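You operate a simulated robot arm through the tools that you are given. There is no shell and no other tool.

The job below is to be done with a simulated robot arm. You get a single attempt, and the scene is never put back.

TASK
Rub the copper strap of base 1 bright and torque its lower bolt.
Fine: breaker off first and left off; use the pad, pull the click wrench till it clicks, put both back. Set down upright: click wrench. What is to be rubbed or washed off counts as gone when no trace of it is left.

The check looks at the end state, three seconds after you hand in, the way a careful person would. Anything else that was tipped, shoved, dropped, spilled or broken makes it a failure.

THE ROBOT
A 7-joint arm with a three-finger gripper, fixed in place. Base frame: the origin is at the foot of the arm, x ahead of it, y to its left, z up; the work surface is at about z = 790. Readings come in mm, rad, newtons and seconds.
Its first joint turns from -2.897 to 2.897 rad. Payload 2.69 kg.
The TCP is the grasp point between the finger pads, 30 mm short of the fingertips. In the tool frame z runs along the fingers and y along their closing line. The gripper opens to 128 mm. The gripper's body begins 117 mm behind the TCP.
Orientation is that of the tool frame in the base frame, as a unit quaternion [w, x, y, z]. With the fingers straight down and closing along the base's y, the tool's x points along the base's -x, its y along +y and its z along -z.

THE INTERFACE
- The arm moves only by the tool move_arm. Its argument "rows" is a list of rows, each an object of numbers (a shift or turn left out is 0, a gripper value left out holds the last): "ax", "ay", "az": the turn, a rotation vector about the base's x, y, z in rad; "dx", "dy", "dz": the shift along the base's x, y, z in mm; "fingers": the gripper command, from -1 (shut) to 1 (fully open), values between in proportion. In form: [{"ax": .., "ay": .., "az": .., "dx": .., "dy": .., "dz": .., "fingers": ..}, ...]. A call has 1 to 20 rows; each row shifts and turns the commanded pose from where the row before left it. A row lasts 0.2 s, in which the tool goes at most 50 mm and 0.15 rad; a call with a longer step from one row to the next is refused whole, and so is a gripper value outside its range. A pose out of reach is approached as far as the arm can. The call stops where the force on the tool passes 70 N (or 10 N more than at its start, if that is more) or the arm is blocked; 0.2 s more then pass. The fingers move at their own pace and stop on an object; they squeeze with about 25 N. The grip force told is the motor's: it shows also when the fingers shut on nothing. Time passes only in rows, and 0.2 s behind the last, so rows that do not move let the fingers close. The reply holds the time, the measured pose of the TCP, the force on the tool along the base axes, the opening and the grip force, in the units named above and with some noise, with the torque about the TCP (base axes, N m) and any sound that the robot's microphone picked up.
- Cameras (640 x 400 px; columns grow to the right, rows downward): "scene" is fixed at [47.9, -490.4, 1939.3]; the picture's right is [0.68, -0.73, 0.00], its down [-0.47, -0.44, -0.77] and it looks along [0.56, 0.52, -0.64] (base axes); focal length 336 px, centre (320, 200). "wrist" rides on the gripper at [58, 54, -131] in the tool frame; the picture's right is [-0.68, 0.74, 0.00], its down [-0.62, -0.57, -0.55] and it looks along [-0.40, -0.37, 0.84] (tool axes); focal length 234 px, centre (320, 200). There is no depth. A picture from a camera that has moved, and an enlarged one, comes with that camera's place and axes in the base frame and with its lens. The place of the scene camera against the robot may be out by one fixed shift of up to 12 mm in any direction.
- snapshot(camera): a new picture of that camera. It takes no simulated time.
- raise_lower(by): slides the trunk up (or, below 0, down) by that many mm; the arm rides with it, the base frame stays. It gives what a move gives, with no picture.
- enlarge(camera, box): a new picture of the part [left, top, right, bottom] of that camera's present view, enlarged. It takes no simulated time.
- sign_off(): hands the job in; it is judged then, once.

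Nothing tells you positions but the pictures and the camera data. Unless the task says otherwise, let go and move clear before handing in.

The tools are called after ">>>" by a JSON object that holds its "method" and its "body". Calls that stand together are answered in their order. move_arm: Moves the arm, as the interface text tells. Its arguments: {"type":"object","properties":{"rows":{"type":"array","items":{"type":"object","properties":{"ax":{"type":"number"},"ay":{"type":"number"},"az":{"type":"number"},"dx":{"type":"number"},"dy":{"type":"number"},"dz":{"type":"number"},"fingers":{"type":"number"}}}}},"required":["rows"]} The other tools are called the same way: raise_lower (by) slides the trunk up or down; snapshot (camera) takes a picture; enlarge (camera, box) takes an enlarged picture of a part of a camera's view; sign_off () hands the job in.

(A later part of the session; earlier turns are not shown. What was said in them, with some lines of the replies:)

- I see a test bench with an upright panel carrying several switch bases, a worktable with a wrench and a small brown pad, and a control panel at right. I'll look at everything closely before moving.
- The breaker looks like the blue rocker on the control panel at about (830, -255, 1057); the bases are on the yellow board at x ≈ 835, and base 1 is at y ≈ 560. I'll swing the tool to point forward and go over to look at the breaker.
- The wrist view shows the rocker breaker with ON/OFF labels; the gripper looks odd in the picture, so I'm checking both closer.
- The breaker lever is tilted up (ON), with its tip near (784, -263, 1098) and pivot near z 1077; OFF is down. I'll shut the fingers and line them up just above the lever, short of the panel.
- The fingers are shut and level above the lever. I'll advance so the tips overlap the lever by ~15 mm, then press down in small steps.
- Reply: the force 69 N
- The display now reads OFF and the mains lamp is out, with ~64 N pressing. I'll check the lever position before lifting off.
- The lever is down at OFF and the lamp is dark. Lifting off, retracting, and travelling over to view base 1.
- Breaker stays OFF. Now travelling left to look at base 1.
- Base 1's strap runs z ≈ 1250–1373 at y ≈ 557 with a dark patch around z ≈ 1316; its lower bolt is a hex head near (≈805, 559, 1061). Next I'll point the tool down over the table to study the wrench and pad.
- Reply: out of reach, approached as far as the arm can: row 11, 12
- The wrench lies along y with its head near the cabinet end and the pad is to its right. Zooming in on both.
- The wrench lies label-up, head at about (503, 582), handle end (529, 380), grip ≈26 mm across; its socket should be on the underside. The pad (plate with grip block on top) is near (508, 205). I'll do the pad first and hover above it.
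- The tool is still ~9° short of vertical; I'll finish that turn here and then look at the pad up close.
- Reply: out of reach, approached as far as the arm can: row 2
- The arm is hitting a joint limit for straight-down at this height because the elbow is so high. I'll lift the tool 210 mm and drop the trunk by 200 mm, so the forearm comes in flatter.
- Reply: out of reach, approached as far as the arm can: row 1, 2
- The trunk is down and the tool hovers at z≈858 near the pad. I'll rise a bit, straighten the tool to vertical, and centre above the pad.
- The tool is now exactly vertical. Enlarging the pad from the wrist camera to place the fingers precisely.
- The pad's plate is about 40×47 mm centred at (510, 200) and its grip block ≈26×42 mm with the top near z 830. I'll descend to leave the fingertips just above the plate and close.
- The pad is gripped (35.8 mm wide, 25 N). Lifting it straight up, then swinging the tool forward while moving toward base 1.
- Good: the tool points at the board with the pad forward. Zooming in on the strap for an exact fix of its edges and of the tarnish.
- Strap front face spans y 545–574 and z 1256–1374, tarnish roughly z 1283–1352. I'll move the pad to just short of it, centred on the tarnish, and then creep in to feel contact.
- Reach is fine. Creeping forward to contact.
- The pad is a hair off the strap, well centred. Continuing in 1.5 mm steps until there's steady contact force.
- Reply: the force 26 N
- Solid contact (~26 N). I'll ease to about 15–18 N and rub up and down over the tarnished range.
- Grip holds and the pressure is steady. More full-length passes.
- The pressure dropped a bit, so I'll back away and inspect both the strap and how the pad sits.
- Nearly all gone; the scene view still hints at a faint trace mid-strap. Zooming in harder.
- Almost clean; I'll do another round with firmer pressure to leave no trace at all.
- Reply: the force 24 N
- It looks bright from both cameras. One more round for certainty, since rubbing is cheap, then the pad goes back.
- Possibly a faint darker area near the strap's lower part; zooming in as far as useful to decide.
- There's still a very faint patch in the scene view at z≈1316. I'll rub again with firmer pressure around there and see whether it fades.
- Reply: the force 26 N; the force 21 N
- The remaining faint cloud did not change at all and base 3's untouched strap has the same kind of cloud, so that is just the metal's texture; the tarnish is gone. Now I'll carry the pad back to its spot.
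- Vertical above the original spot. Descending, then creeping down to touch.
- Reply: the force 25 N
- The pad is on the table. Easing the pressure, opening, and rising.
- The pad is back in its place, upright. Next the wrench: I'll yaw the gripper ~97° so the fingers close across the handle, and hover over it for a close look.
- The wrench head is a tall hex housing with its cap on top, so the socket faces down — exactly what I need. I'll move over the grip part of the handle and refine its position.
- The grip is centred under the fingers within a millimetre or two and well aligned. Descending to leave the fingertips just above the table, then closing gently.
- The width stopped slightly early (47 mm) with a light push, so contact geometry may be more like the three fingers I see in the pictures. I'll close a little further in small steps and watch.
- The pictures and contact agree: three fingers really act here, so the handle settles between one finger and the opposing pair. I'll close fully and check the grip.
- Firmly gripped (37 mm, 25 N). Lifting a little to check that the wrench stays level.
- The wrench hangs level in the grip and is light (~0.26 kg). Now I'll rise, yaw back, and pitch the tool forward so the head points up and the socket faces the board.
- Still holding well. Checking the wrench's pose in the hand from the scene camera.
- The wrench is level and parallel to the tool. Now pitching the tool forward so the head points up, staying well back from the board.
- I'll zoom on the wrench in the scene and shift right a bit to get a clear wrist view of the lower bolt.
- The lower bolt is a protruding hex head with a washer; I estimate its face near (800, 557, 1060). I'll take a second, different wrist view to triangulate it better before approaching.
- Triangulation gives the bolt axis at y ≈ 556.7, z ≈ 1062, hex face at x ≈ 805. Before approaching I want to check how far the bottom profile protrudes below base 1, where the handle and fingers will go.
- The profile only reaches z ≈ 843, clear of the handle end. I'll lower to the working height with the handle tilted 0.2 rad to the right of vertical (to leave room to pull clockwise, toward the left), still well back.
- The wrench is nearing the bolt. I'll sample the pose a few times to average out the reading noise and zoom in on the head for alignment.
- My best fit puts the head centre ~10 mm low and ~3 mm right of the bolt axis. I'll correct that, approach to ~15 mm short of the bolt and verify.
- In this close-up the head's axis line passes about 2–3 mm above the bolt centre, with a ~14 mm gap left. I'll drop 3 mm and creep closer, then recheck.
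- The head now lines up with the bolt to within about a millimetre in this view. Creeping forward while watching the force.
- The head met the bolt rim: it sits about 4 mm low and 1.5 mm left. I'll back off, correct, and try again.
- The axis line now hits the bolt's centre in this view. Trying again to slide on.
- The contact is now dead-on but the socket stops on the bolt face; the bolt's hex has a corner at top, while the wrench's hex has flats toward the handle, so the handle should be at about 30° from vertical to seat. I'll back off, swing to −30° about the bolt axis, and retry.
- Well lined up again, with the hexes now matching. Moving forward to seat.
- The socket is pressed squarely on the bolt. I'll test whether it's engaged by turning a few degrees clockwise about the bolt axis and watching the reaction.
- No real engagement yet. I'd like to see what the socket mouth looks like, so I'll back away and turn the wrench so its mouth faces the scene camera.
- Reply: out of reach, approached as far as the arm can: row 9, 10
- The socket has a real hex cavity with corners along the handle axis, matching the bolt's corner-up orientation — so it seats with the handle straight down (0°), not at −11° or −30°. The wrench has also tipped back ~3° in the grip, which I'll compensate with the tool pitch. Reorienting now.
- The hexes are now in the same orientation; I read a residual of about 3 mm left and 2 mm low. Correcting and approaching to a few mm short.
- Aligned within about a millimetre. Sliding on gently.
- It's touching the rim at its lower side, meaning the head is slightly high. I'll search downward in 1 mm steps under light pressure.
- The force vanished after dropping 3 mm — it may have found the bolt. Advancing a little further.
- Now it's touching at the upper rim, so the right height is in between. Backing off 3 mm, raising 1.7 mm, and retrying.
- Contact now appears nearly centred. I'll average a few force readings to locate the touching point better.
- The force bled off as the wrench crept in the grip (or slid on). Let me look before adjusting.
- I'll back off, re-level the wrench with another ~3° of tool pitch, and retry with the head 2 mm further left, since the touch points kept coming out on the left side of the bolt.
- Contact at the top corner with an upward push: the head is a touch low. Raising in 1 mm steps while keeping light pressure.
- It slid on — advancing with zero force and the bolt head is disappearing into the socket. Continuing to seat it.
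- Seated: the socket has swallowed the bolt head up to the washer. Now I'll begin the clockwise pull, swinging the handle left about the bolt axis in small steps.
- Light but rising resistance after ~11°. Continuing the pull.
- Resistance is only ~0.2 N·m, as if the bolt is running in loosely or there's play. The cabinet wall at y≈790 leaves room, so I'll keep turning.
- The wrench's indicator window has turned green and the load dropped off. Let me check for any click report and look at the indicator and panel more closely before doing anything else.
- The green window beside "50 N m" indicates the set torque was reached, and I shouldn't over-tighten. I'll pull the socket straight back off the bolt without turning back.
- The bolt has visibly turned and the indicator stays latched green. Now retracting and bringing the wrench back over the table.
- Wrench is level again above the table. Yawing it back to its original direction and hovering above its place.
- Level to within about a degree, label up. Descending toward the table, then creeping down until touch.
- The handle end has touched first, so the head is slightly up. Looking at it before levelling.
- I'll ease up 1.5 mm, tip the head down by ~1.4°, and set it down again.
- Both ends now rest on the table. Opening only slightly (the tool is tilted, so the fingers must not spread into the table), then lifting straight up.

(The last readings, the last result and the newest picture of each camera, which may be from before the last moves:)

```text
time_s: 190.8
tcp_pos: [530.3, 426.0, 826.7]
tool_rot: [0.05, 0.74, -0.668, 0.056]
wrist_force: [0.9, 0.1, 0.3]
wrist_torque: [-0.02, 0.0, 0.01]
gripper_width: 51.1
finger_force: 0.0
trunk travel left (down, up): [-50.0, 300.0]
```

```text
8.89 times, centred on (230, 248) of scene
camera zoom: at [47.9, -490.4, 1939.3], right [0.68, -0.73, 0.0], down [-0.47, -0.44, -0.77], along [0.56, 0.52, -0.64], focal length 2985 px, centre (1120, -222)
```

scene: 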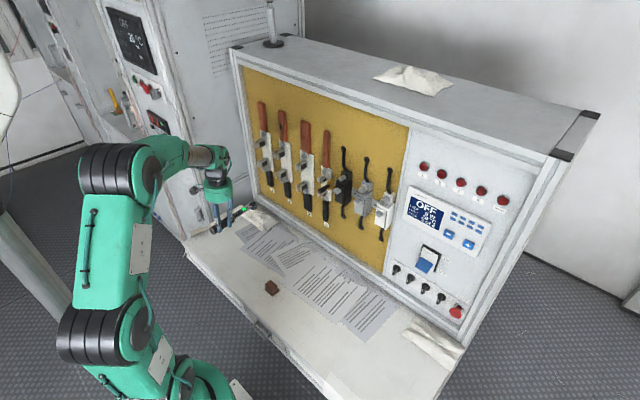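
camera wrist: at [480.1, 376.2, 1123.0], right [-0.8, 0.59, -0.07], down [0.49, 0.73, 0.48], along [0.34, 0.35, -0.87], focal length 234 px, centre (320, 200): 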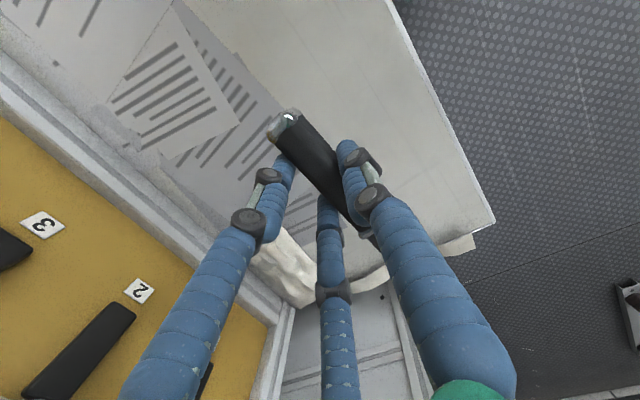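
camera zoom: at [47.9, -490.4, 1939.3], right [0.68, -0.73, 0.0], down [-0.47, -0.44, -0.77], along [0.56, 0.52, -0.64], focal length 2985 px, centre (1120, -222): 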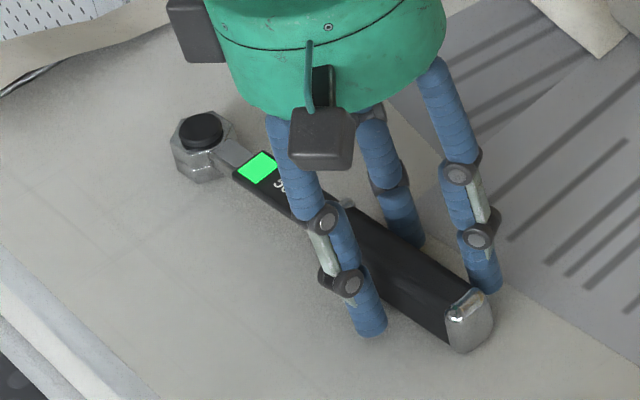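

The wrench is released, lying flat and label-up. Lifting straight up.

>>> {"method": "move_arm", "body": {"rows": [{"dz": 8}, {"dz": 15}, {"dz": 25}, {"dz": 40}, {"dz": 40, "fingers": 0.6}, {"dz": 40}, {}]}}

>>> {"method": "snapshot", "body": {"camera": "scene"}}

>>> {"method": "enlarge", "body": {"camera": "scene", "box": [190, 210, 290, 290]}}

>>> {"method": "snapshot", "body": {"camera": "wrist"}}

```text
time_s: 192.4
tcp_pos: [530.6, 424.7, 994.5]
tool_rot: [0.05, 0.74, -0.668, 0.057]
wrist_force: [-1.0, 0.0, -0.1]
wrist_torque: [0.01, -0.02, -0.04]
gripper_width: 102.7
finger_force: 0.1
trunk travel left (down, up): [-50.0, 300.0]
```

```text
taken
```

scene: 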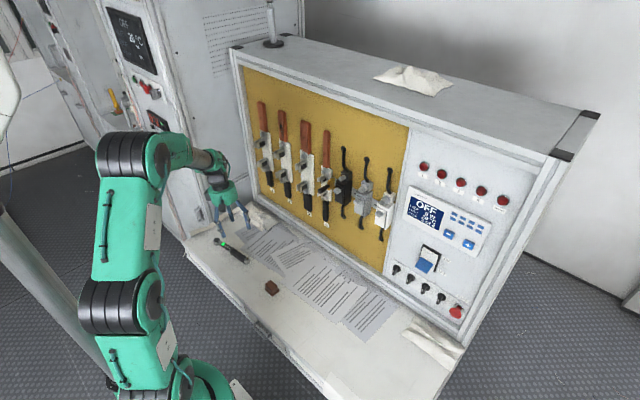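

```text
5.00 times, centred on (240, 250) of scene
camera zoom: at [47.9, -490.4, 1939.3], right [0.68, -0.73, 0.0], down [-0.47, -0.44, -0.77], along [0.56, 0.52, -0.64], focal length 1679 px, centre (720, -50)
```

zoom: 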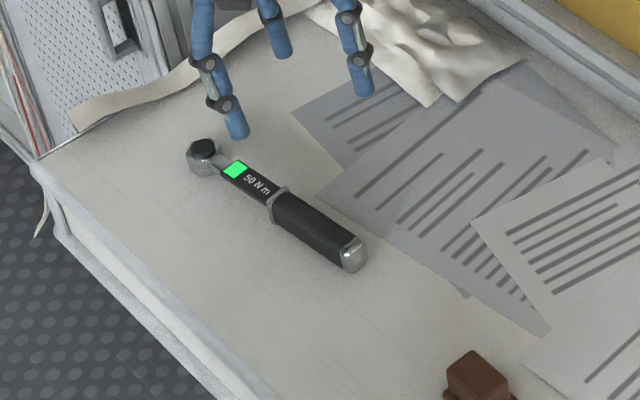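

```text
taken
camera wrist: at [480.7, 382.2, 1133.8], right [-0.8, 0.59, -0.1], down [0.49, 0.75, 0.45], along [0.34, 0.31, -0.89], focal length 234 px, centre (320, 200)
```

wrist: 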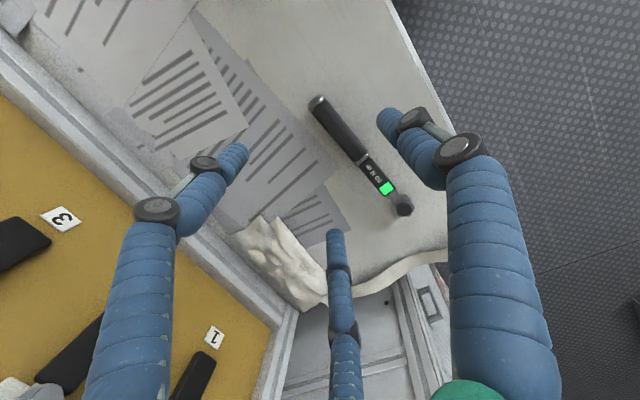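

The wrench is back within a few millimetres of where it lay, label up. Before handing in, I'll re-inspect the strap and the bolt up close with the wrist camera.

>>> {"method": "move_arm", "body": {"rows": [{"az": -0.1395, "dx": -3, "dz": 5}, {"az": -0.1395, "dx": -3, "dz": 5}, {"az": -0.1395, "dx": -3, "dz": 5}, {"az": -0.1395, "dx": -3, "dz": 5}, {"az": -0.1395, "dx": -3, "dz": 5}, {"az": -0.1395, "dx": -3, "dz": 5}, {"az": -0.1395, "dx": -3, "dz": 5}, {"az": -0.1395, "dx": -3, "dz": 5}, {"az": -0.1395, "dx": -3, "dz": 5}, {"az": -0.1395, "dx": -3, "dz": 5}, {"az": -0.1395, "dx": -3, "dz": 5}, {"az": -0.1395, "dx": -3, "dz": 5}, {}]}}

>>> {"method": "move_arm", "body": {"rows": [{"ay": -0.1324, "dx": 3, "dy": 3, "dz": 15}, {"ay": -0.1324, "dx": 3, "dy": 3, "dz": 15}, {"ay": -0.1324, "dx": 3, "dy": 3, "dz": 15}, {"ay": -0.1324, "dx": 3, "dy": 3, "dz": 15}, {"ay": -0.1324, "dx": 3, "dy": 3, "dz": 15}, {"ay": -0.1324, "dx": 3, "dy": 3, "dz": 15}, {"ay": -0.1324, "dx": 3, "dy": 3, "dz": 15}, {"ay": -0.1324, "dx": 3, "dy": 3, "dz": 15}, {"ay": -0.1324, "dx": 3, "dy": 3, "dz": 15}, {"ay": -0.1324, "dx": 3, "dy": 3, "dz": 15}, {"ay": -0.1324, "dx": 3, "dy": 3, "dz": 15}, {"ay": -0.1324, "dx": 3, "dy": 3, "dz": 15}, {"ay": -0.1324, "dx": 3, "dy": 3, "dz": 15}, {}]}}

>>> {"method": "snapshot", "body": {"camera": "wrist"}}

```text
time_s: 195.2
tcp_pos: [493.1, 425.1, 1053.8]
tool_rot: [-0.076, 0.001, 0.997, -0.001]
wrist_force: [0.0, 0.6, -0.4]
wrist_torque: [-0.02, 0.0, 0.01]
gripper_width: 102.2
finger_force: 0.0
trunk travel left (down, up): [-50.0, 300.0]
```

```text
time_s: 198.2
tcp_pos: [533.7, 463.8, 1249.6]
tool_rot: [0.707, 0.001, 0.707, -0.001]
wrist_force: [0.3, -0.4, -0.3]
wrist_torque: [-0.01, 0.01, -0.01]
gripper_width: 102.2
finger_force: 0.0
trunk travel left (down, up): [-50.0, 300.0]
```

```text
taken
camera wrist: at [402.1, 518.7, 1192.1], right [0.0, 0.74, 0.68], down [-0.55, -0.56, 0.62], along [0.84, -0.37, 0.4], focal length 234 px, centre (320, 200)
```

wrist: 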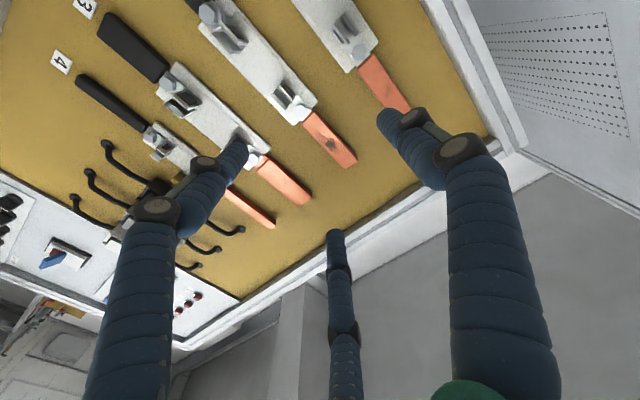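

>>> {"method": "enlarge", "body": {"camera": "wrist", "box": [345, 40, 420, 120]}}

>>> {"method": "move_arm", "body": {"rows": [{"dy": 30, "dz": -30}, {"dy": 30, "dz": -30}, {"dy": 30, "dz": -30}, {}]}}

>>> {"method": "snapshot", "body": {"camera": "wrist"}}

>>> {"method": "enlarge", "body": {"camera": "scene", "box": [245, 95, 285, 180]}}

>>> {"method": "enlarge", "body": {"camera": "scene", "box": [256, 161, 276, 175]}}

```text
5.00 times, centred on (382, 80) of wrist
camera zoom: at [402.1, 518.7, 1192.1], right [0.0, 0.74, 0.68], down [-0.55, -0.56, 0.62], along [0.84, -0.37, 0.4], focal length 1171 px, centre (8, 800)
```

zoom: 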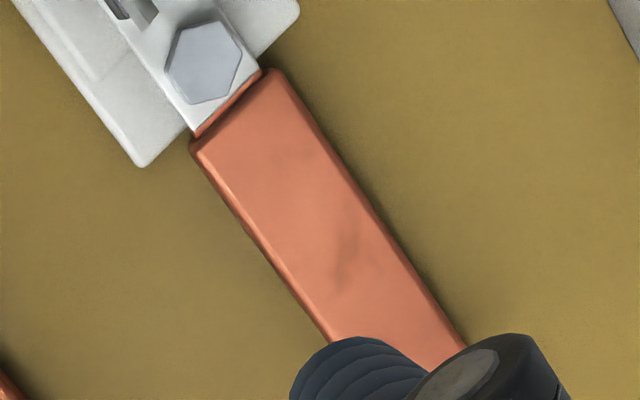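

```text
time_s: 199.2
tcp_pos: [534.8, 554.4, 1159.0]
tool_rot: [0.707, 0.001, 0.708, -0.001]
wrist_force: [0.1, 0.0, -0.9]
wrist_torque: [0.01, -0.06, -0.02]
gripper_width: 102.5
finger_force: 0.0
trunk travel left (down, up): [-50.0, 300.0]
```

```text
taken
camera wrist: at [404.9, 609.4, 1101.7], right [0.0, 0.74, 0.68], down [-0.55, -0.56, 0.62], along [0.84, -0.37, 0.4], focal length 234 px, centre (320, 200)
```

wrist: 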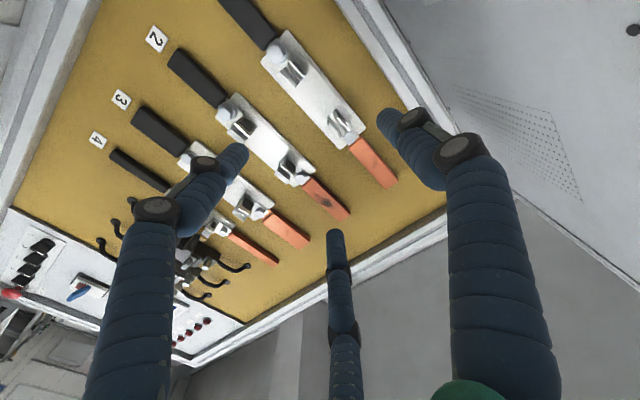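

```text
4.71 times, centred on (265, 138) of scene
camera zoom: at [47.9, -490.4, 1939.3], right [0.68, -0.73, 0.0], down [-0.47, -0.44, -0.77], along [0.56, 0.52, -0.64], focal length 1580 px, centre (579, 494)
```

zoom: 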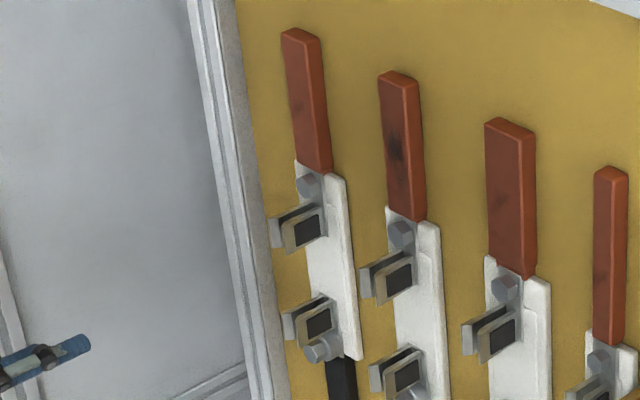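

```text
16.00 times, centred on (266, 168) of scene
camera zoom: at [47.9, -490.4, 1939.3], right [0.68, -0.73, 0.0], down [-0.47, -0.44, -0.77], along [0.56, 0.52, -0.64], focal length 5373 px, centre (1184, 712)
```

zoom: 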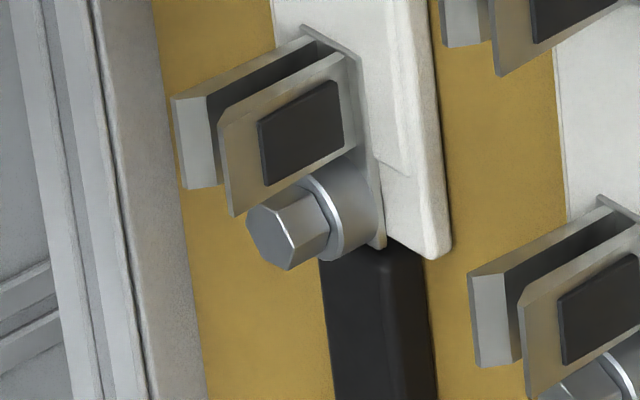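

From this new angle I can see a very faint smudge still on strap 1. Let me look closer and compare with the other straps.

>>> {"method": "enlarge", "body": {"camera": "wrist", "box": [340, 125, 405, 195]}}

>>> {"method": "enlarge", "body": {"camera": "wrist", "box": [250, 160, 360, 270]}}

>>> {"method": "enlarge", "body": {"camera": "wrist", "box": [355, 140, 395, 185]}}

```text
5.71 times, centred on (372, 160) of wrist
camera zoom: at [404.9, 609.4, 1101.7], right [0.0, 0.74, 0.68], down [-0.55, -0.56, 0.62], along [0.84, -0.37, 0.4], focal length 1338 px, centre (20, 429)
```

zoom: 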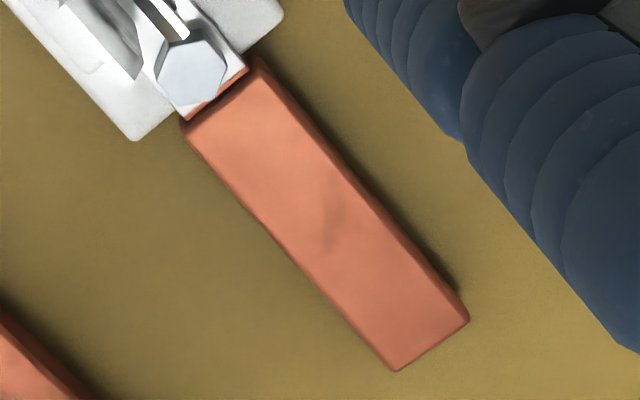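

```text
3.64 times, centred on (305, 215) of wrist
camera zoom: at [404.9, 609.4, 1101.7], right [0.0, 0.74, 0.68], down [-0.55, -0.56, 0.62], along [0.84, -0.37, 0.4], focal length 852 px, centre (374, 146)
```

zoom: 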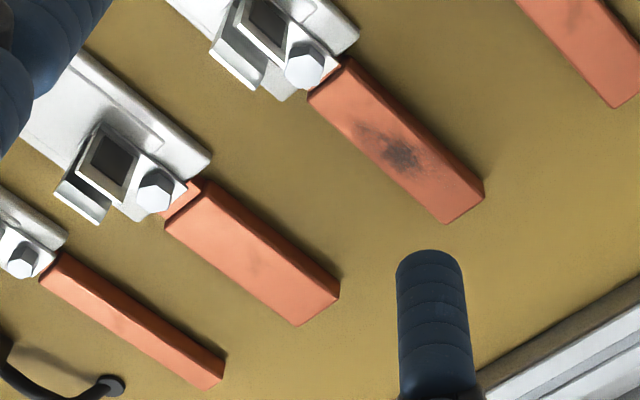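

```text
8.89 times, centred on (375, 162) of wrist
camera zoom: at [404.9, 609.4, 1101.7], right [0.0, 0.74, 0.68], down [-0.55, -0.56, 0.62], along [0.84, -0.37, 0.4], focal length 2082 px, centre (-169, 533)
```

zoom: 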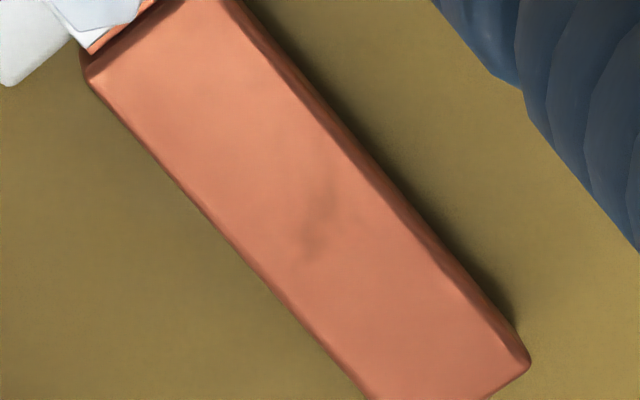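

A faint smudge does remain in the middle of strap 1, so "no trace" isn't met yet. I'll fetch the pad again and rub more firmly, this time gripping it deeper so it can't slide back in the fingers.

>>> {"method": "move_arm", "body": {"rows": [{"ay": 0.1309, "dx": -2, "dy": -29.4, "dz": -10}, {"ay": 0.1309, "dx": -2, "dy": -29.4, "dz": -10}, {"ay": 0.1309, "dx": -2, "dy": -29.4, "dz": -10}, {"ay": 0.1309, "dx": -2, "dy": -29.4, "dz": -10}, {"ay": 0.1309, "dx": -2, "dy": -29.4, "dz": -10}, {"ay": 0.1309, "dx": -2, "dy": -29.4, "dz": -10}, {"ay": 0.1309, "dx": -2, "dy": -29.4, "dz": -10}, {"ay": 0.1309, "dx": -2, "dy": -29.4, "dz": -10}, {"ay": 0.1309, "dx": -2, "dy": -29.4, "dz": -10}, {"ay": 0.1309, "dx": -2, "dy": -29.4, "dz": -10}, {"ay": 0.1309, "dx": -2, "dy": -29.4, "dz": -10}, {"ay": 0.1309, "dx": -2, "dy": -29.4, "dz": -10, "fingers": 1}, {"dz": -40}, {"dz": -40}, {"dz": -30}, {}]}}

>>> {"method": "snapshot", "body": {"camera": "wrist"}}

>>> {"method": "enlarge", "body": {"camera": "wrist", "box": [270, 95, 370, 185]}}

```text
time_s: 202.6
tcp_pos: [509.9, 200.8, 928.8]
tool_rot: [-0.001, 0.001, 1.0, -0.001]
wrist_force: [0.1, -0.3, -0.2]
wrist_torque: [-0.02, 0.06, -0.05]
gripper_width: 127.9
finger_force: 0.1
trunk travel left (down, up): [-50.0, 300.0]
```

```text
taken
camera wrist: at [451.1, 255.1, 1060.7], right [0.68, 0.74, 0.0], down [0.62, -0.56, 0.55], along [0.4, -0.37, -0.84], focal length 234 px, centre (320, 200)
```

wrist: 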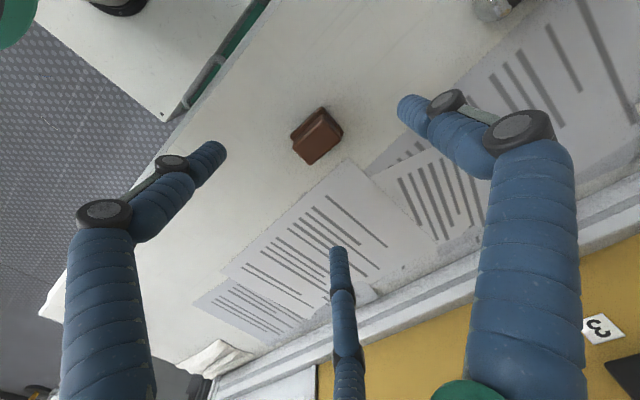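

```text
4.44 times, centred on (320, 140) of wrist
camera zoom: at [451.1, 255.1, 1060.7], right [0.68, 0.74, 0.0], down [0.62, -0.56, 0.55], along [0.4, -0.37, -0.84], focal length 1041 px, centre (320, 467)
```

zoom: 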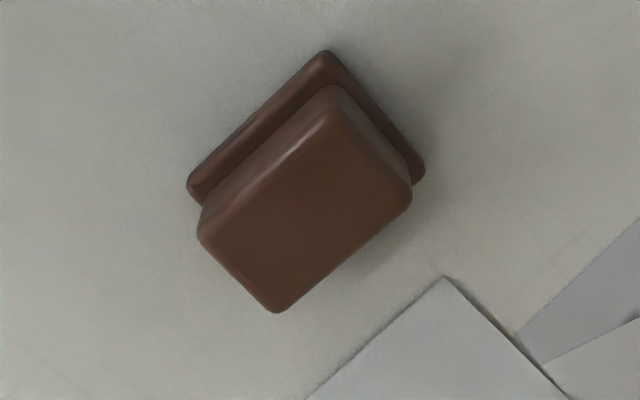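

The pad sits at (508.5, 197.5), upright. Descending deeper this time so the fingertips sit right on the plate, then gripping.

>>> {"method": "move_arm", "body": {"rows": [{"dx": -1.4, "dz": -30}, {"dz": -30}, {"dz": -25}, {"dz": -8}, {"dz": -3.5}, {"fingers": 0.0}, {"fingers": -0.3}, {"fingers": -0.6}, {"fingers": -1}, {"fingers": -1}]}}

```text
time_s: 204.8
tcp_pos: [505.6, 200.0, 834.3]
tool_rot: [-0.001, 0.001, 1.0, -0.001]
wrist_force: [0.3, 0.4, 0.0]
wrist_torque: [0.01, -0.01, -0.01]
gripper_width: 35.6
finger_force: 25.2
trunk travel left (down, up): [-50.0, 300.0]
```

Gripped. Lifting and swinging to the strap as before.

>>> {"method": "move_arm", "body": {"rows": [{"dz": 15}, {"dz": 25}, {"dz": 40}, {"dz": 40}, {"dz": 40}, {"dz": 40}]}}

>>> {"method": "move_arm", "body": {"rows": [{"ay": -0.1309, "dy": 30, "dz": 23}, {"ay": -0.1309, "dy": 30, "dz": 23}, {"ay": -0.1309, "dy": 30, "dz": 23}, {"ay": -0.1309, "dy": 30, "dz": 23}, {"ay": -0.1309, "dy": 30, "dz": 23}, {"ay": -0.1309, "dy": 30, "dz": 23}, {"ay": -0.1309, "dy": 30, "dz": 23}, {"ay": -0.1309, "dy": 30, "dz": 23}, {"ay": -0.1309, "dy": 30, "dz": 23}, {"ay": -0.1309, "dy": 30, "dz": 23}, {"ay": -0.1309, "dy": 30, "dz": 23}, {"ay": -0.1309, "dy": 30, "dz": 23}, {}]}}

>>> {"method": "enlarge", "body": {"camera": "wrist", "box": [260, 60, 400, 220]}}

```text
time_s: 206.2
tcp_pos: [506.7, 200.7, 1031.8]
tool_rot: [-0.001, -0.001, 1.0, 0.0]
wrist_force: [0.2, -0.2, -0.1]
wrist_torque: [-0.02, 0.04, 0.0]
gripper_width: 35.6
finger_force: 25.0
trunk travel left (down, up): [-50.0, 300.0]
```

```text
time_s: 209.0
tcp_pos: [504.9, 560.9, 1307.0]
tool_rot: [0.707, -0.001, 0.707, 0.001]
wrist_force: [0.0, 1.0, -0.2]
wrist_torque: [-0.01, -0.06, -0.04]
gripper_width: 35.4
finger_force: 25.2
trunk travel left (down, up): [-50.0, 300.0]
```

```text
2.50 times, centred on (330, 140) of wrist
camera zoom: at [373.8, 614.1, 1248.6], right [0.0, 0.74, 0.68], down [-0.55, -0.56, 0.62], along [0.84, -0.37, 0.4], focal length 585 px, centre (295, 350)
```

zoom: 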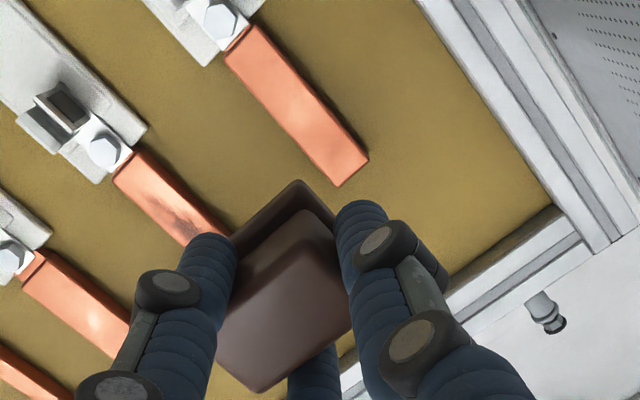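

>>> {"method": "move_arm", "body": {"rows": [{"dx": 40, "dz": 1}, {"dx": 40, "dz": 1}, {"dx": 40, "dz": 1}, {"dx": 40}, {"dx": 40}, {"dx": 40}, {"dx": 20}, {}]}}

>>> {"method": "move_arm", "body": {"rows": [{"dx": 5}, {"dx": 3}, {"dx": 2}, {}]}}

```text
time_s: 210.8
tcp_pos: [766.9, 562.3, 1310.9]
tool_rot: [0.706, 0.0, 0.708, 0.0]
wrist_force: [0.6, -0.8, -1.4]
wrist_torque: [-0.01, -0.01, 0.0]
gripper_width: 35.2
finger_force: 24.6
trunk travel left (down, up): [-50.0, 300.0]
```

```text
time_s: 211.8
tcp_pos: [777.1, 562.6, 1311.6]
tool_rot: [0.707, 0.0, 0.708, 0.0]
wrist_force: [0.8, -0.8, 0.1]
wrist_torque: [0.04, 0.01, 0.03]
gripper_width: 35.5
finger_force: 24.9
trunk travel left (down, up): [-50.0, 300.0]
```

>>> {"method": "move_arm", "body": {"rows": [{"dx": 1.5}, {"dx": 1.5}, {}]}}

>>> {"method": "move_arm", "body": {"rows": [{"dx": 1.2}, {"dx": 1.2}, {}]}}

```text
time_s: 212.6
tcp_pos: [779.6, 561.6, 1312.1]
tool_rot: [0.706, 0.001, 0.708, -0.001]
wrist_force: [-25.1, -3.6, -6.2]
wrist_torque: [0.05, 0.21, -0.31]
gripper_width: 35.7
finger_force: 25.0
trunk travel left (down, up): [-50.0, 300.0]
```

```text
time_s: 213.4
tcp_pos: [782.2, 563.3, 1312.4]
tool_rot: [0.707, 0.001, 0.707, -0.001]
wrist_force: [-24.7, 0.7, -8.9]
wrist_torque: [0.09, 0.31, -0.34]
gripper_width: 35.3
finger_force: 24.8
trunk travel left (down, up): [-50.0, 300.0]
```

Firm contact at ~25 N. Rubbing with repeated full strokes, renewing the pressure each time.

>>> {"method": "move_arm", "body": {"rows": [{"dz": 9}, {"dz": 9}, {"dz": 9}, {"dz": -9}, {"dz": -9}, {"dz": -9}, {"dz": -9}, {"dz": -9}, {"dz": -9}, {"dz": 9}, {"dz": 9}, {"dz": 9}, {"dz": 9}, {"dz": 9}, {"dz": 9}, {"dz": -9}, {"dz": -9}, {"dz": -9}, {}]}}

>>> {"method": "move_arm", "body": {"rows": [{"dx": 1, "dz": 9}, {"dz": 9}, {"dz": 9}, {"dz": -9}, {"dz": -9}, {"dz": -9}, {"dz": -9}, {"dz": -9}, {"dz": -9}, {"dz": 9}, {"dz": 9}, {"dz": 9}, {"dz": 9}, {"dz": 9}, {"dz": 9}, {"dz": -9}, {"dz": -9}, {"dz": -9}, {}]}}

>>> {"method": "move_arm", "body": {"rows": [{"dx": 1, "dz": 9}, {"dz": 9}, {"dz": 9}, {"dz": -9}, {"dz": -9}, {"dz": -9}, {"dz": -9}, {"dz": -9}, {"dz": -9}, {"dz": 9}, {"dz": 9}, {"dz": 9}, {"dz": 9}, {"dz": 9}, {"dz": 9}, {"dz": -9}, {"dz": -9}, {"dz": -9}, {}]}}

>>> {"method": "move_arm", "body": {"rows": [{"dx": 1, "dz": 9, "dy": 3}, {"dz": 9}, {"dz": 9}, {"dz": -9}, {"dz": -9}, {"dz": -9, "dy": -6}, {"dz": -9}, {"dz": -9}, {"dz": -9}, {"dz": 9}, {"dz": 9}, {"dz": 9, "dy": 6}, {"dz": 9}, {"dz": 9}, {"dz": 9}, {"dz": -9}, {"dz": -9}, {"dz": -9, "dy": -3}, {}]}}

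```text
time_s: 217.4
tcp_pos: [782.9, 561.7, 1310.6]
tool_rot: [0.706, 0.0, 0.708, 0.0]
wrist_force: [-8.4, -1.0, 0.2]
wrist_torque: [-0.01, -0.04, -0.17]
gripper_width: 35.3
finger_force: 24.9
trunk travel left (down, up): [-50.0, 300.0]
```

```text
time_s: 221.4
tcp_pos: [782.3, 560.4, 1312.1]
tool_rot: [0.707, 0.001, 0.707, -0.001]
wrist_force: [-13.2, 2.6, 3.9]
wrist_torque: [-0.04, -0.16, -0.14]
gripper_width: 35.4
finger_force: 25.1
trunk travel left (down, up): [-50.0, 300.0]
```

```text
time_s: 225.4
tcp_pos: [784.0, 561.2, 1314.2]
tool_rot: [0.708, 0.001, 0.707, 0.0]
wrist_force: [-23.3, 0.4, 6.6]
wrist_torque: [-0.04, -0.24, -0.19]
gripper_width: 35.4
finger_force: 25.1
trunk travel left (down, up): [-50.0, 300.0]
```

```text
time_s: 229.4
tcp_pos: [782.9, 560.9, 1313.7]
tool_rot: [0.707, 0.0, 0.707, 0.0]
wrist_force: [-25.5, 1.7, 8.0]
wrist_torque: [-0.01, -0.23, -0.09]
gripper_width: 35.3
finger_force: 25.2
trunk travel left (down, up): [-50.0, 300.0]
```

Backing away to the viewpoint where the smudge was visible.

>>> {"method": "move_arm", "body": {"rows": [{"dx": -30}, {"dx": -40}, {"dx": -40, "dy": -20, "dz": -10}, {"dx": -40, "dy": -20, "dz": -10}, {"dx": -40, "dy": -20, "dz": -10}, {"dx": -40, "dy": -20, "dz": -18}, {"dx": -19, "dy": -17, "dz": -15}, {}]}}

>>> {"method": "enlarge", "body": {"camera": "wrist", "box": [345, 40, 420, 120]}}

>>> {"method": "enlarge", "body": {"camera": "scene", "box": [256, 108, 272, 134]}}

```text
time_s: 231.2
tcp_pos: [535.5, 464.8, 1247.8]
tool_rot: [0.706, 0.001, 0.708, 0.0]
wrist_force: [-0.3, 0.1, 0.5]
wrist_torque: [0.02, 0.03, 0.01]
gripper_width: 35.0
finger_force: 25.5
trunk travel left (down, up): [-50.0, 300.0]
```

```text
5.00 times, centred on (382, 80) of wrist
camera zoom: at [404.6, 518.8, 1190.1], right [0.0, 0.74, 0.68], down [-0.55, -0.56, 0.62], along [0.84, -0.37, 0.4], focal length 1171 px, centre (8, 800)
```

zoom: 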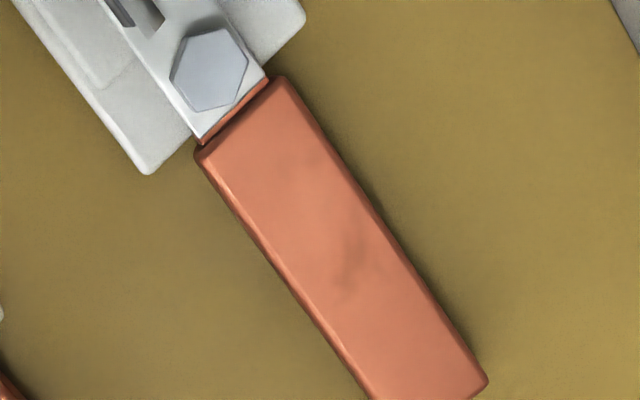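

```text
15.38 times, centred on (264, 121) of scene
camera zoom: at [47.9, -490.4, 1939.3], right [0.68, -0.73, 0.0], down [-0.47, -0.44, -0.77], along [0.56, 0.52, -0.64], focal length 5166 px, centre (1182, 1415)
```

zoom: 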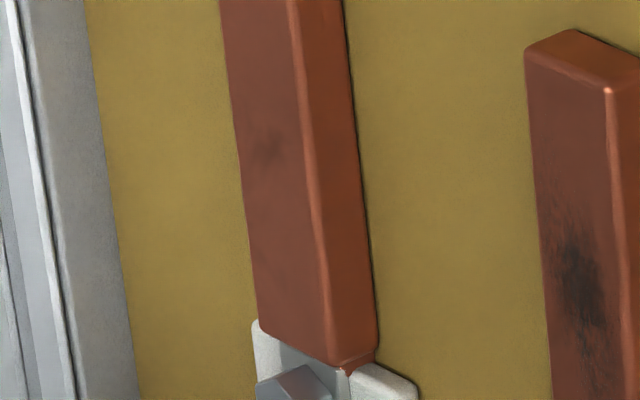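

No change at all despite heavy rubbing, so it may simply be the copper's own grain. Comparing with the straps of bases 3 and 4 at the same zoom.

>>> {"method": "snapshot", "body": {"camera": "wrist"}}

>>> {"method": "enlarge", "body": {"camera": "wrist", "box": [360, 55, 405, 105]}}

>>> {"method": "enlarge", "body": {"camera": "scene", "box": [298, 118, 316, 140]}}

>>> {"method": "enlarge", "body": {"camera": "scene", "box": [316, 126, 338, 160]}}

```text
taken
camera wrist: at [404.6, 518.8, 1190.1], right [0.0, 0.74, 0.68], down [-0.55, -0.56, 0.62], along [0.84, -0.37, 0.4], focal length 234 px, centre (320, 200)
```

wrist: 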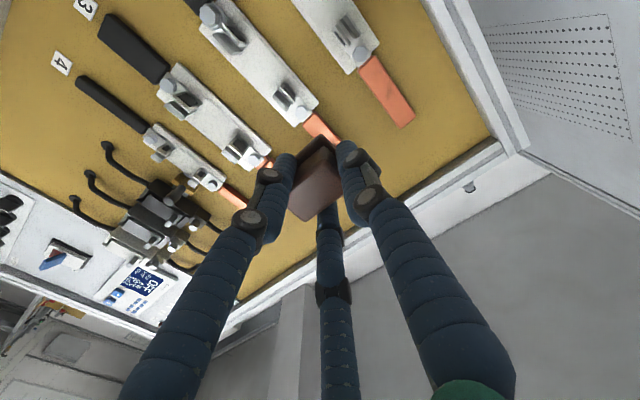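

```text
8.00 times, centred on (382, 80) of wrist
camera zoom: at [404.6, 518.8, 1190.1], right [0.0, 0.74, 0.68], down [-0.55, -0.56, 0.62], along [0.84, -0.37, 0.4], focal length 1873 px, centre (-180, 1160)
```

zoom: 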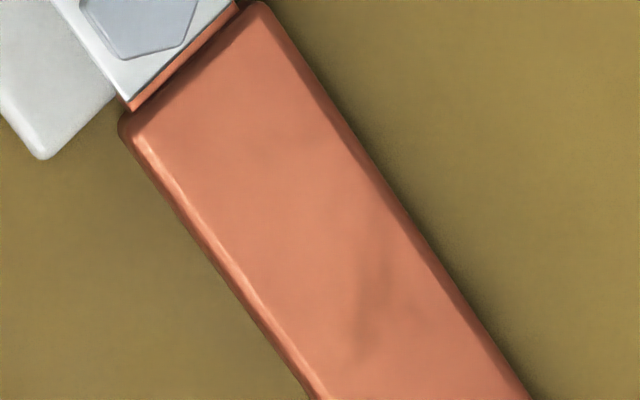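

```text
16.00 times, centred on (307, 129) of scene
camera zoom: at [47.9, -490.4, 1939.3], right [0.68, -0.73, 0.0], down [-0.47, -0.44, -0.77], along [0.56, 0.52, -0.64], focal length 5373 px, centre (528, 1336)
```

zoom: 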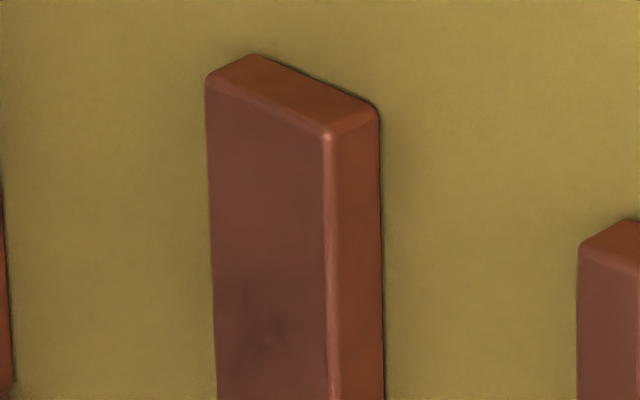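

```text
11.76 times, centred on (327, 143) of scene
camera zoom: at [47.9, -490.4, 1939.3], right [0.68, -0.73, 0.0], down [-0.47, -0.44, -0.77], along [0.56, 0.52, -0.64], focal length 3951 px, centre (238, 871)
```

zoom: 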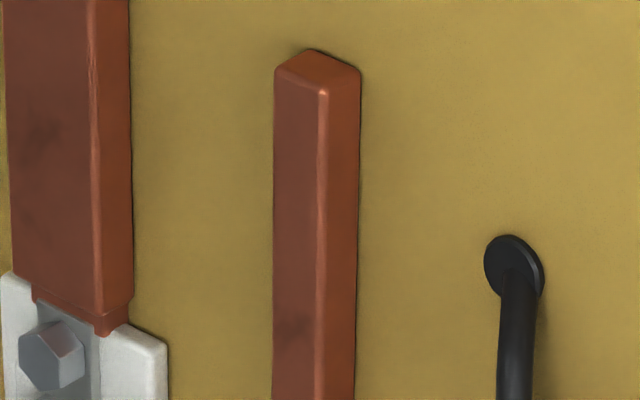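

Bases 3 and 4 show the same faint mottling, and mine doesn't change under firm rubbing, so strap 1 is now at the clean copper's own finish. Returning the pad to its place.

>>> {"method": "move_arm", "body": {"rows": [{"ay": 0.1309, "dx": -2.2, "dy": -21.7, "dz": -14.5}, {"ay": 0.1309, "dx": -2.2, "dy": -21.7, "dz": -14.5}, {"ay": 0.1309, "dx": -2.2, "dy": -21.7, "dz": -14.5}, {"ay": 0.1309, "dx": -2.2, "dy": -21.7, "dz": -14.5}, {"ay": 0.1309, "dx": -2.2, "dy": -21.7, "dz": -14.5}, {"ay": 0.1309, "dx": -2.2, "dy": -21.7, "dz": -14.5}, {"ay": 0.1309, "dx": -2.2, "dy": -21.7, "dz": -14.5}, {"ay": 0.1309, "dx": -2.2, "dy": -21.7, "dz": -14.5}, {"ay": 0.1309, "dx": -2.2, "dy": -21.7, "dz": -14.5}, {"ay": 0.1309, "dx": -2.2, "dy": -21.7, "dz": -14.5}, {"ay": 0.1309, "dx": -2.2, "dy": -21.7, "dz": -14.5}, {"ay": 0.1309, "dx": -2.2, "dy": -21.7, "dz": -14.5}, {}]}}

>>> {"method": "move_arm", "body": {"rows": [{"dz": -40}, {"dz": -40}, {"dz": -40}, {"dz": -40}, {"dz": -40}, {"dz": -25}, {}]}}

>>> {"method": "enlarge", "body": {"camera": "scene", "box": [210, 220, 310, 310]}}

```text
time_s: 234.0
tcp_pos: [511.9, 202.8, 1074.6]
tool_rot: [-0.002, 0.0, 1.0, -0.001]
wrist_force: [0.5, -0.2, -0.7]
wrist_torque: [0.03, 0.03, 0.01]
gripper_width: 35.3
finger_force: 25.0
trunk travel left (down, up): [-50.0, 300.0]
```

```text
time_s: 235.6
tcp_pos: [511.9, 204.8, 850.0]
tool_rot: [-0.002, 0.001, 1.0, -0.001]
wrist_force: [0.3, 0.7, -0.2]
wrist_torque: [-0.01, 0.03, 0.0]
gripper_width: 35.2
finger_force: 24.9
trunk travel left (down, up): [-50.0, 300.0]
```

```text
4.44 times, centred on (260, 265) of scene
camera zoom: at [47.9, -490.4, 1939.3], right [0.68, -0.73, 0.0], down [-0.47, -0.44, -0.77], along [0.56, 0.52, -0.64], focal length 1492 px, centre (587, -89)
```

zoom: 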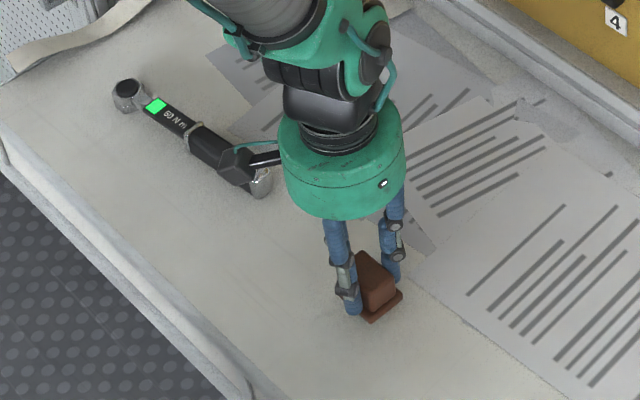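

>>> {"method": "move_arm", "body": {"rows": [{"dx": -2, "dz": -8}, {"dz": -4}, {"dz": -2}, {"dz": -2}, {}]}}

>>> {"method": "move_arm", "body": {"rows": [{"dz": -1}, {"dz": -1}, {}]}}

>>> {"method": "move_arm", "body": {"rows": [{"dz": -1}, {}]}}

```text
time_s: 236.8
tcp_pos: [509.2, 203.4, 835.3]
tool_rot: [-0.001, 0.0, 1.0, 0.0]
wrist_force: [-0.2, 0.5, -0.8]
wrist_torque: [0.02, 0.0, -0.01]
gripper_width: 35.5
finger_force: 24.6
trunk travel left (down, up): [-50.0, 300.0]
```

```text
time_s: 237.6
tcp_pos: [508.3, 202.6, 831.9]
tool_rot: [-0.001, 0.0, 1.0, -0.001]
wrist_force: [0.5, 0.1, -1.1]
wrist_torque: [0.0, -0.02, -0.01]
gripper_width: 35.4
finger_force: 25.5
trunk travel left (down, up): [-50.0, 300.0]
```

```text
time_s: 238.2
tcp_pos: [508.3, 203.4, 830.6]
tool_rot: [-0.001, 0.0, 1.0, 0.0]
wrist_force: [0.3, -0.3, -0.5]
wrist_torque: [0.04, -0.01, 0.01]
gripper_width: 35.5
finger_force: 24.4
trunk travel left (down, up): [-50.0, 300.0]
```

>>> {"method": "move_arm", "body": {"rows": [{"dz": -1}, {}]}}

>>> {"method": "move_arm", "body": {"rows": [{"dz": -1}, {}]}}

>>> {"method": "move_arm", "body": {"rows": [{"dz": -1}, {}]}}

```text
time_s: 238.8
tcp_pos: [508.1, 203.2, 829.6]
tool_rot: [-0.001, 0.0, 1.0, -0.001]
wrist_force: [-1.0, 0.1, 3.9]
wrist_torque: [0.03, 0.02, 0.03]
gripper_width: 35.2
finger_force: 25.1
trunk travel left (down, up): [-50.0, 300.0]
```

```text
time_s: 239.4
tcp_pos: [508.0, 204.8, 829.2]
tool_rot: [0.001, 0.0, 1.0, -0.001]
wrist_force: [-2.0, -1.9, 18.6]
wrist_torque: [0.03, 0.08, 0.03]
gripper_width: 35.1
finger_force: 25.1
trunk travel left (down, up): [-50.0, 300.0]
```

```text
time_s: 240.0
tcp_pos: [508.5, 204.0, 829.8]
tool_rot: [0.002, -0.001, 1.0, 0.001]
wrist_force: [-0.6, -3.6, 30.6]
wrist_torque: [-0.49, 0.03, -0.02]
gripper_width: 35.2
finger_force: 25.2
trunk travel left (down, up): [-50.0, 300.0]
```

The pad is down. Easing the pressure, opening and rising clear.

>>> {"method": "move_arm", "body": {"rows": [{"dz": 1.2}, {"dz": 1}, {"fingers": -0.2}, {"fingers": 0.2}, {"fingers": 0.5}, {"fingers": 0.5}, {"dz": 15}, {"dz": 40}, {"dz": 40}, {"dz": 40}, {"dz": 40}, {}]}}

>>> {"method": "snapshot", "body": {"camera": "wrist"}}

>>> {"method": "enlarge", "body": {"camera": "scene", "box": [200, 220, 320, 310]}}

```text
time_s: 242.6
tcp_pos: [507.4, 204.3, 1005.4]
tool_rot: [-0.001, 0.001, 1.0, 0.0]
wrist_force: [0.0, -0.3, 0.7]
wrist_torque: [-0.02, -0.05, 0.02]
gripper_width: 96.0
finger_force: 0.0
trunk travel left (down, up): [-50.0, 300.0]
```

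```text
taken
camera wrist: at [449.0, 258.6, 1138.3], right [0.68, 0.74, 0.0], down [0.62, -0.56, 0.55], along [0.4, -0.37, -0.84], focal length 234 px, centre (320, 200)
```

wrist: 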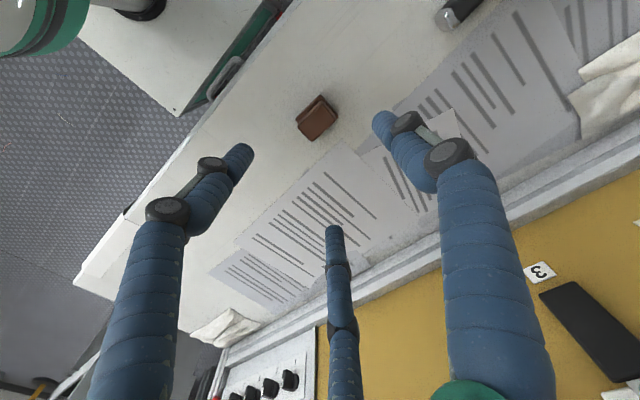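

```text
4.44 times, centred on (260, 265) of scene
camera zoom: at [47.9, -490.4, 1939.3], right [0.68, -0.73, 0.0], down [-0.47, -0.44, -0.77], along [0.56, 0.52, -0.64], focal length 1492 px, centre (587, -89)
```

zoom: 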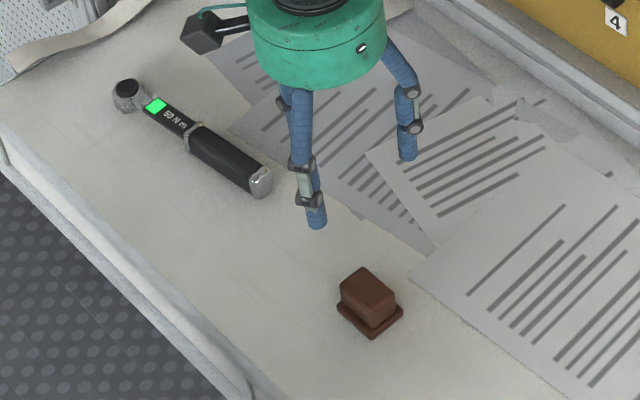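

Both tools are back in place and upright. A last overall look before handing in.

>>> {"method": "move_arm", "body": {"rows": [{"dz": 40}, {"dz": 40}, {"dz": 40}, {"dx": -30, "dz": 30}, {}]}}

>>> {"method": "snapshot", "body": {"camera": "scene"}}

>>> {"method": "enlarge", "body": {"camera": "scene", "box": [370, 150, 520, 320]}}

>>> {"method": "enlarge", "body": {"camera": "scene", "box": [240, 90, 320, 220]}}

```text
time_s: 243.8
tcp_pos: [478.8, 204.8, 1156.9]
tool_rot: [0.0, 0.0, 1.0, -0.002]
wrist_force: [0.2, -0.5, 0.5]
wrist_torque: [0.01, -0.07, 0.0]
gripper_width: 96.0
finger_force: 0.0
trunk travel left (down, up): [-50.0, 300.0]
```

```text
taken
```

scene: 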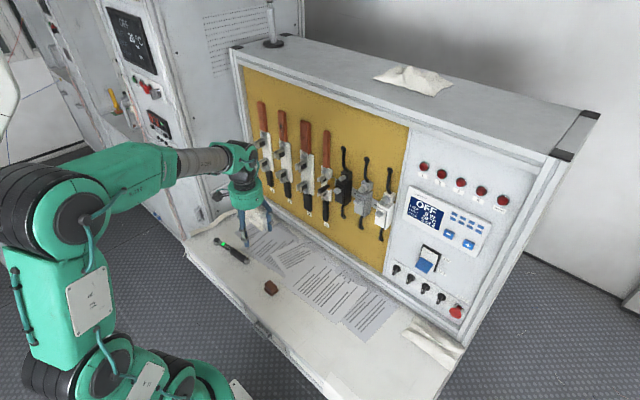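

```text
2.35 times, centred on (445, 235) of scene
camera zoom: at [47.9, -490.4, 1939.3], right [0.68, -0.73, 0.0], down [-0.47, -0.44, -0.77], along [0.56, 0.52, -0.64], focal length 790 px, centre (26, 118)
```

zoom: 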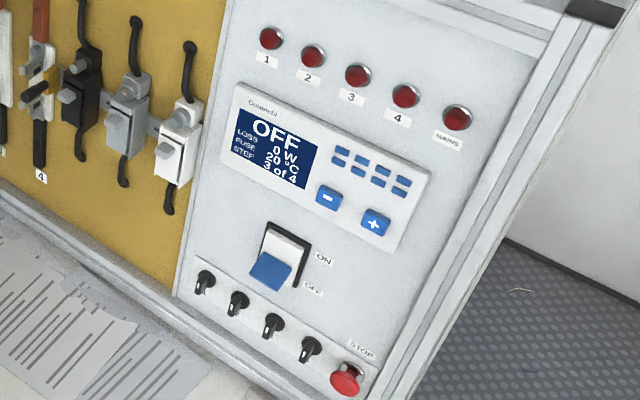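

```text
3.08 times, centred on (280, 155) of scene
camera zoom: at [47.9, -490.4, 1939.3], right [0.68, -0.73, 0.0], down [-0.47, -0.44, -0.77], along [0.56, 0.52, -0.64], focal length 1033 px, centre (443, 338)
```

zoom: 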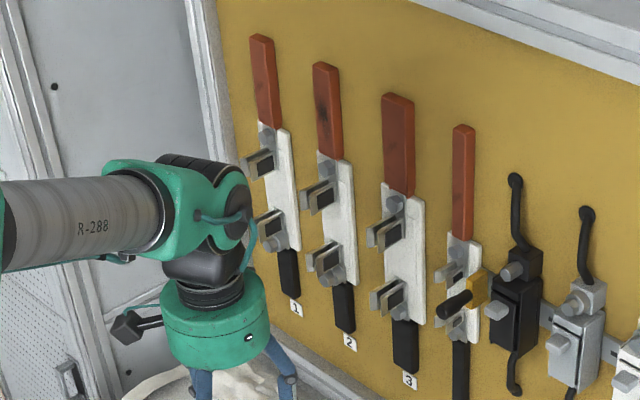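

The breaker is off with the mains lamp out, and strap 1 is bright. The lower bolt has turned and the wrench indicator is latched green, though the microphone never reported a click. Pad and wrench are back in place and the arm is clear, so I'm handing in.

>>> {"method": "sign_off", "body": {}}

```text
The job is handed in.
```

I've handed the job in. One thing I couldn't confirm is the click itself, because the microphone never reported one.

- **Breaker:** I switched it off first and left it off. The display reads OFF and the mains lamp is out.
- **Copper strap of base 1:** The dark patch is gone. I rubbed it again near the end, and a very faint mottling stayed exactly the same under firm pressure. The straps of bases 3 and 4 show the same mottling, so I took it to be the copper's own finish.
- **Lower bolt of base 1:** The socket was fully on the bolt head and I pulled about 29° clockwise; the bolt turned with it. I felt very little resistance, about 0.2 N·m. I stopped when the wrench's "50 N m" window turned green, and it has stayed green since. I took that as the click.
- **Tools:** The pad and the click wrench are back within a few millimetres of where they were. The wrench is lying label up.

I saw nothing else tipped or moved. The gripper is open and clear of the bench. I lowered the trunk 200 mm to reach the table and left it there.
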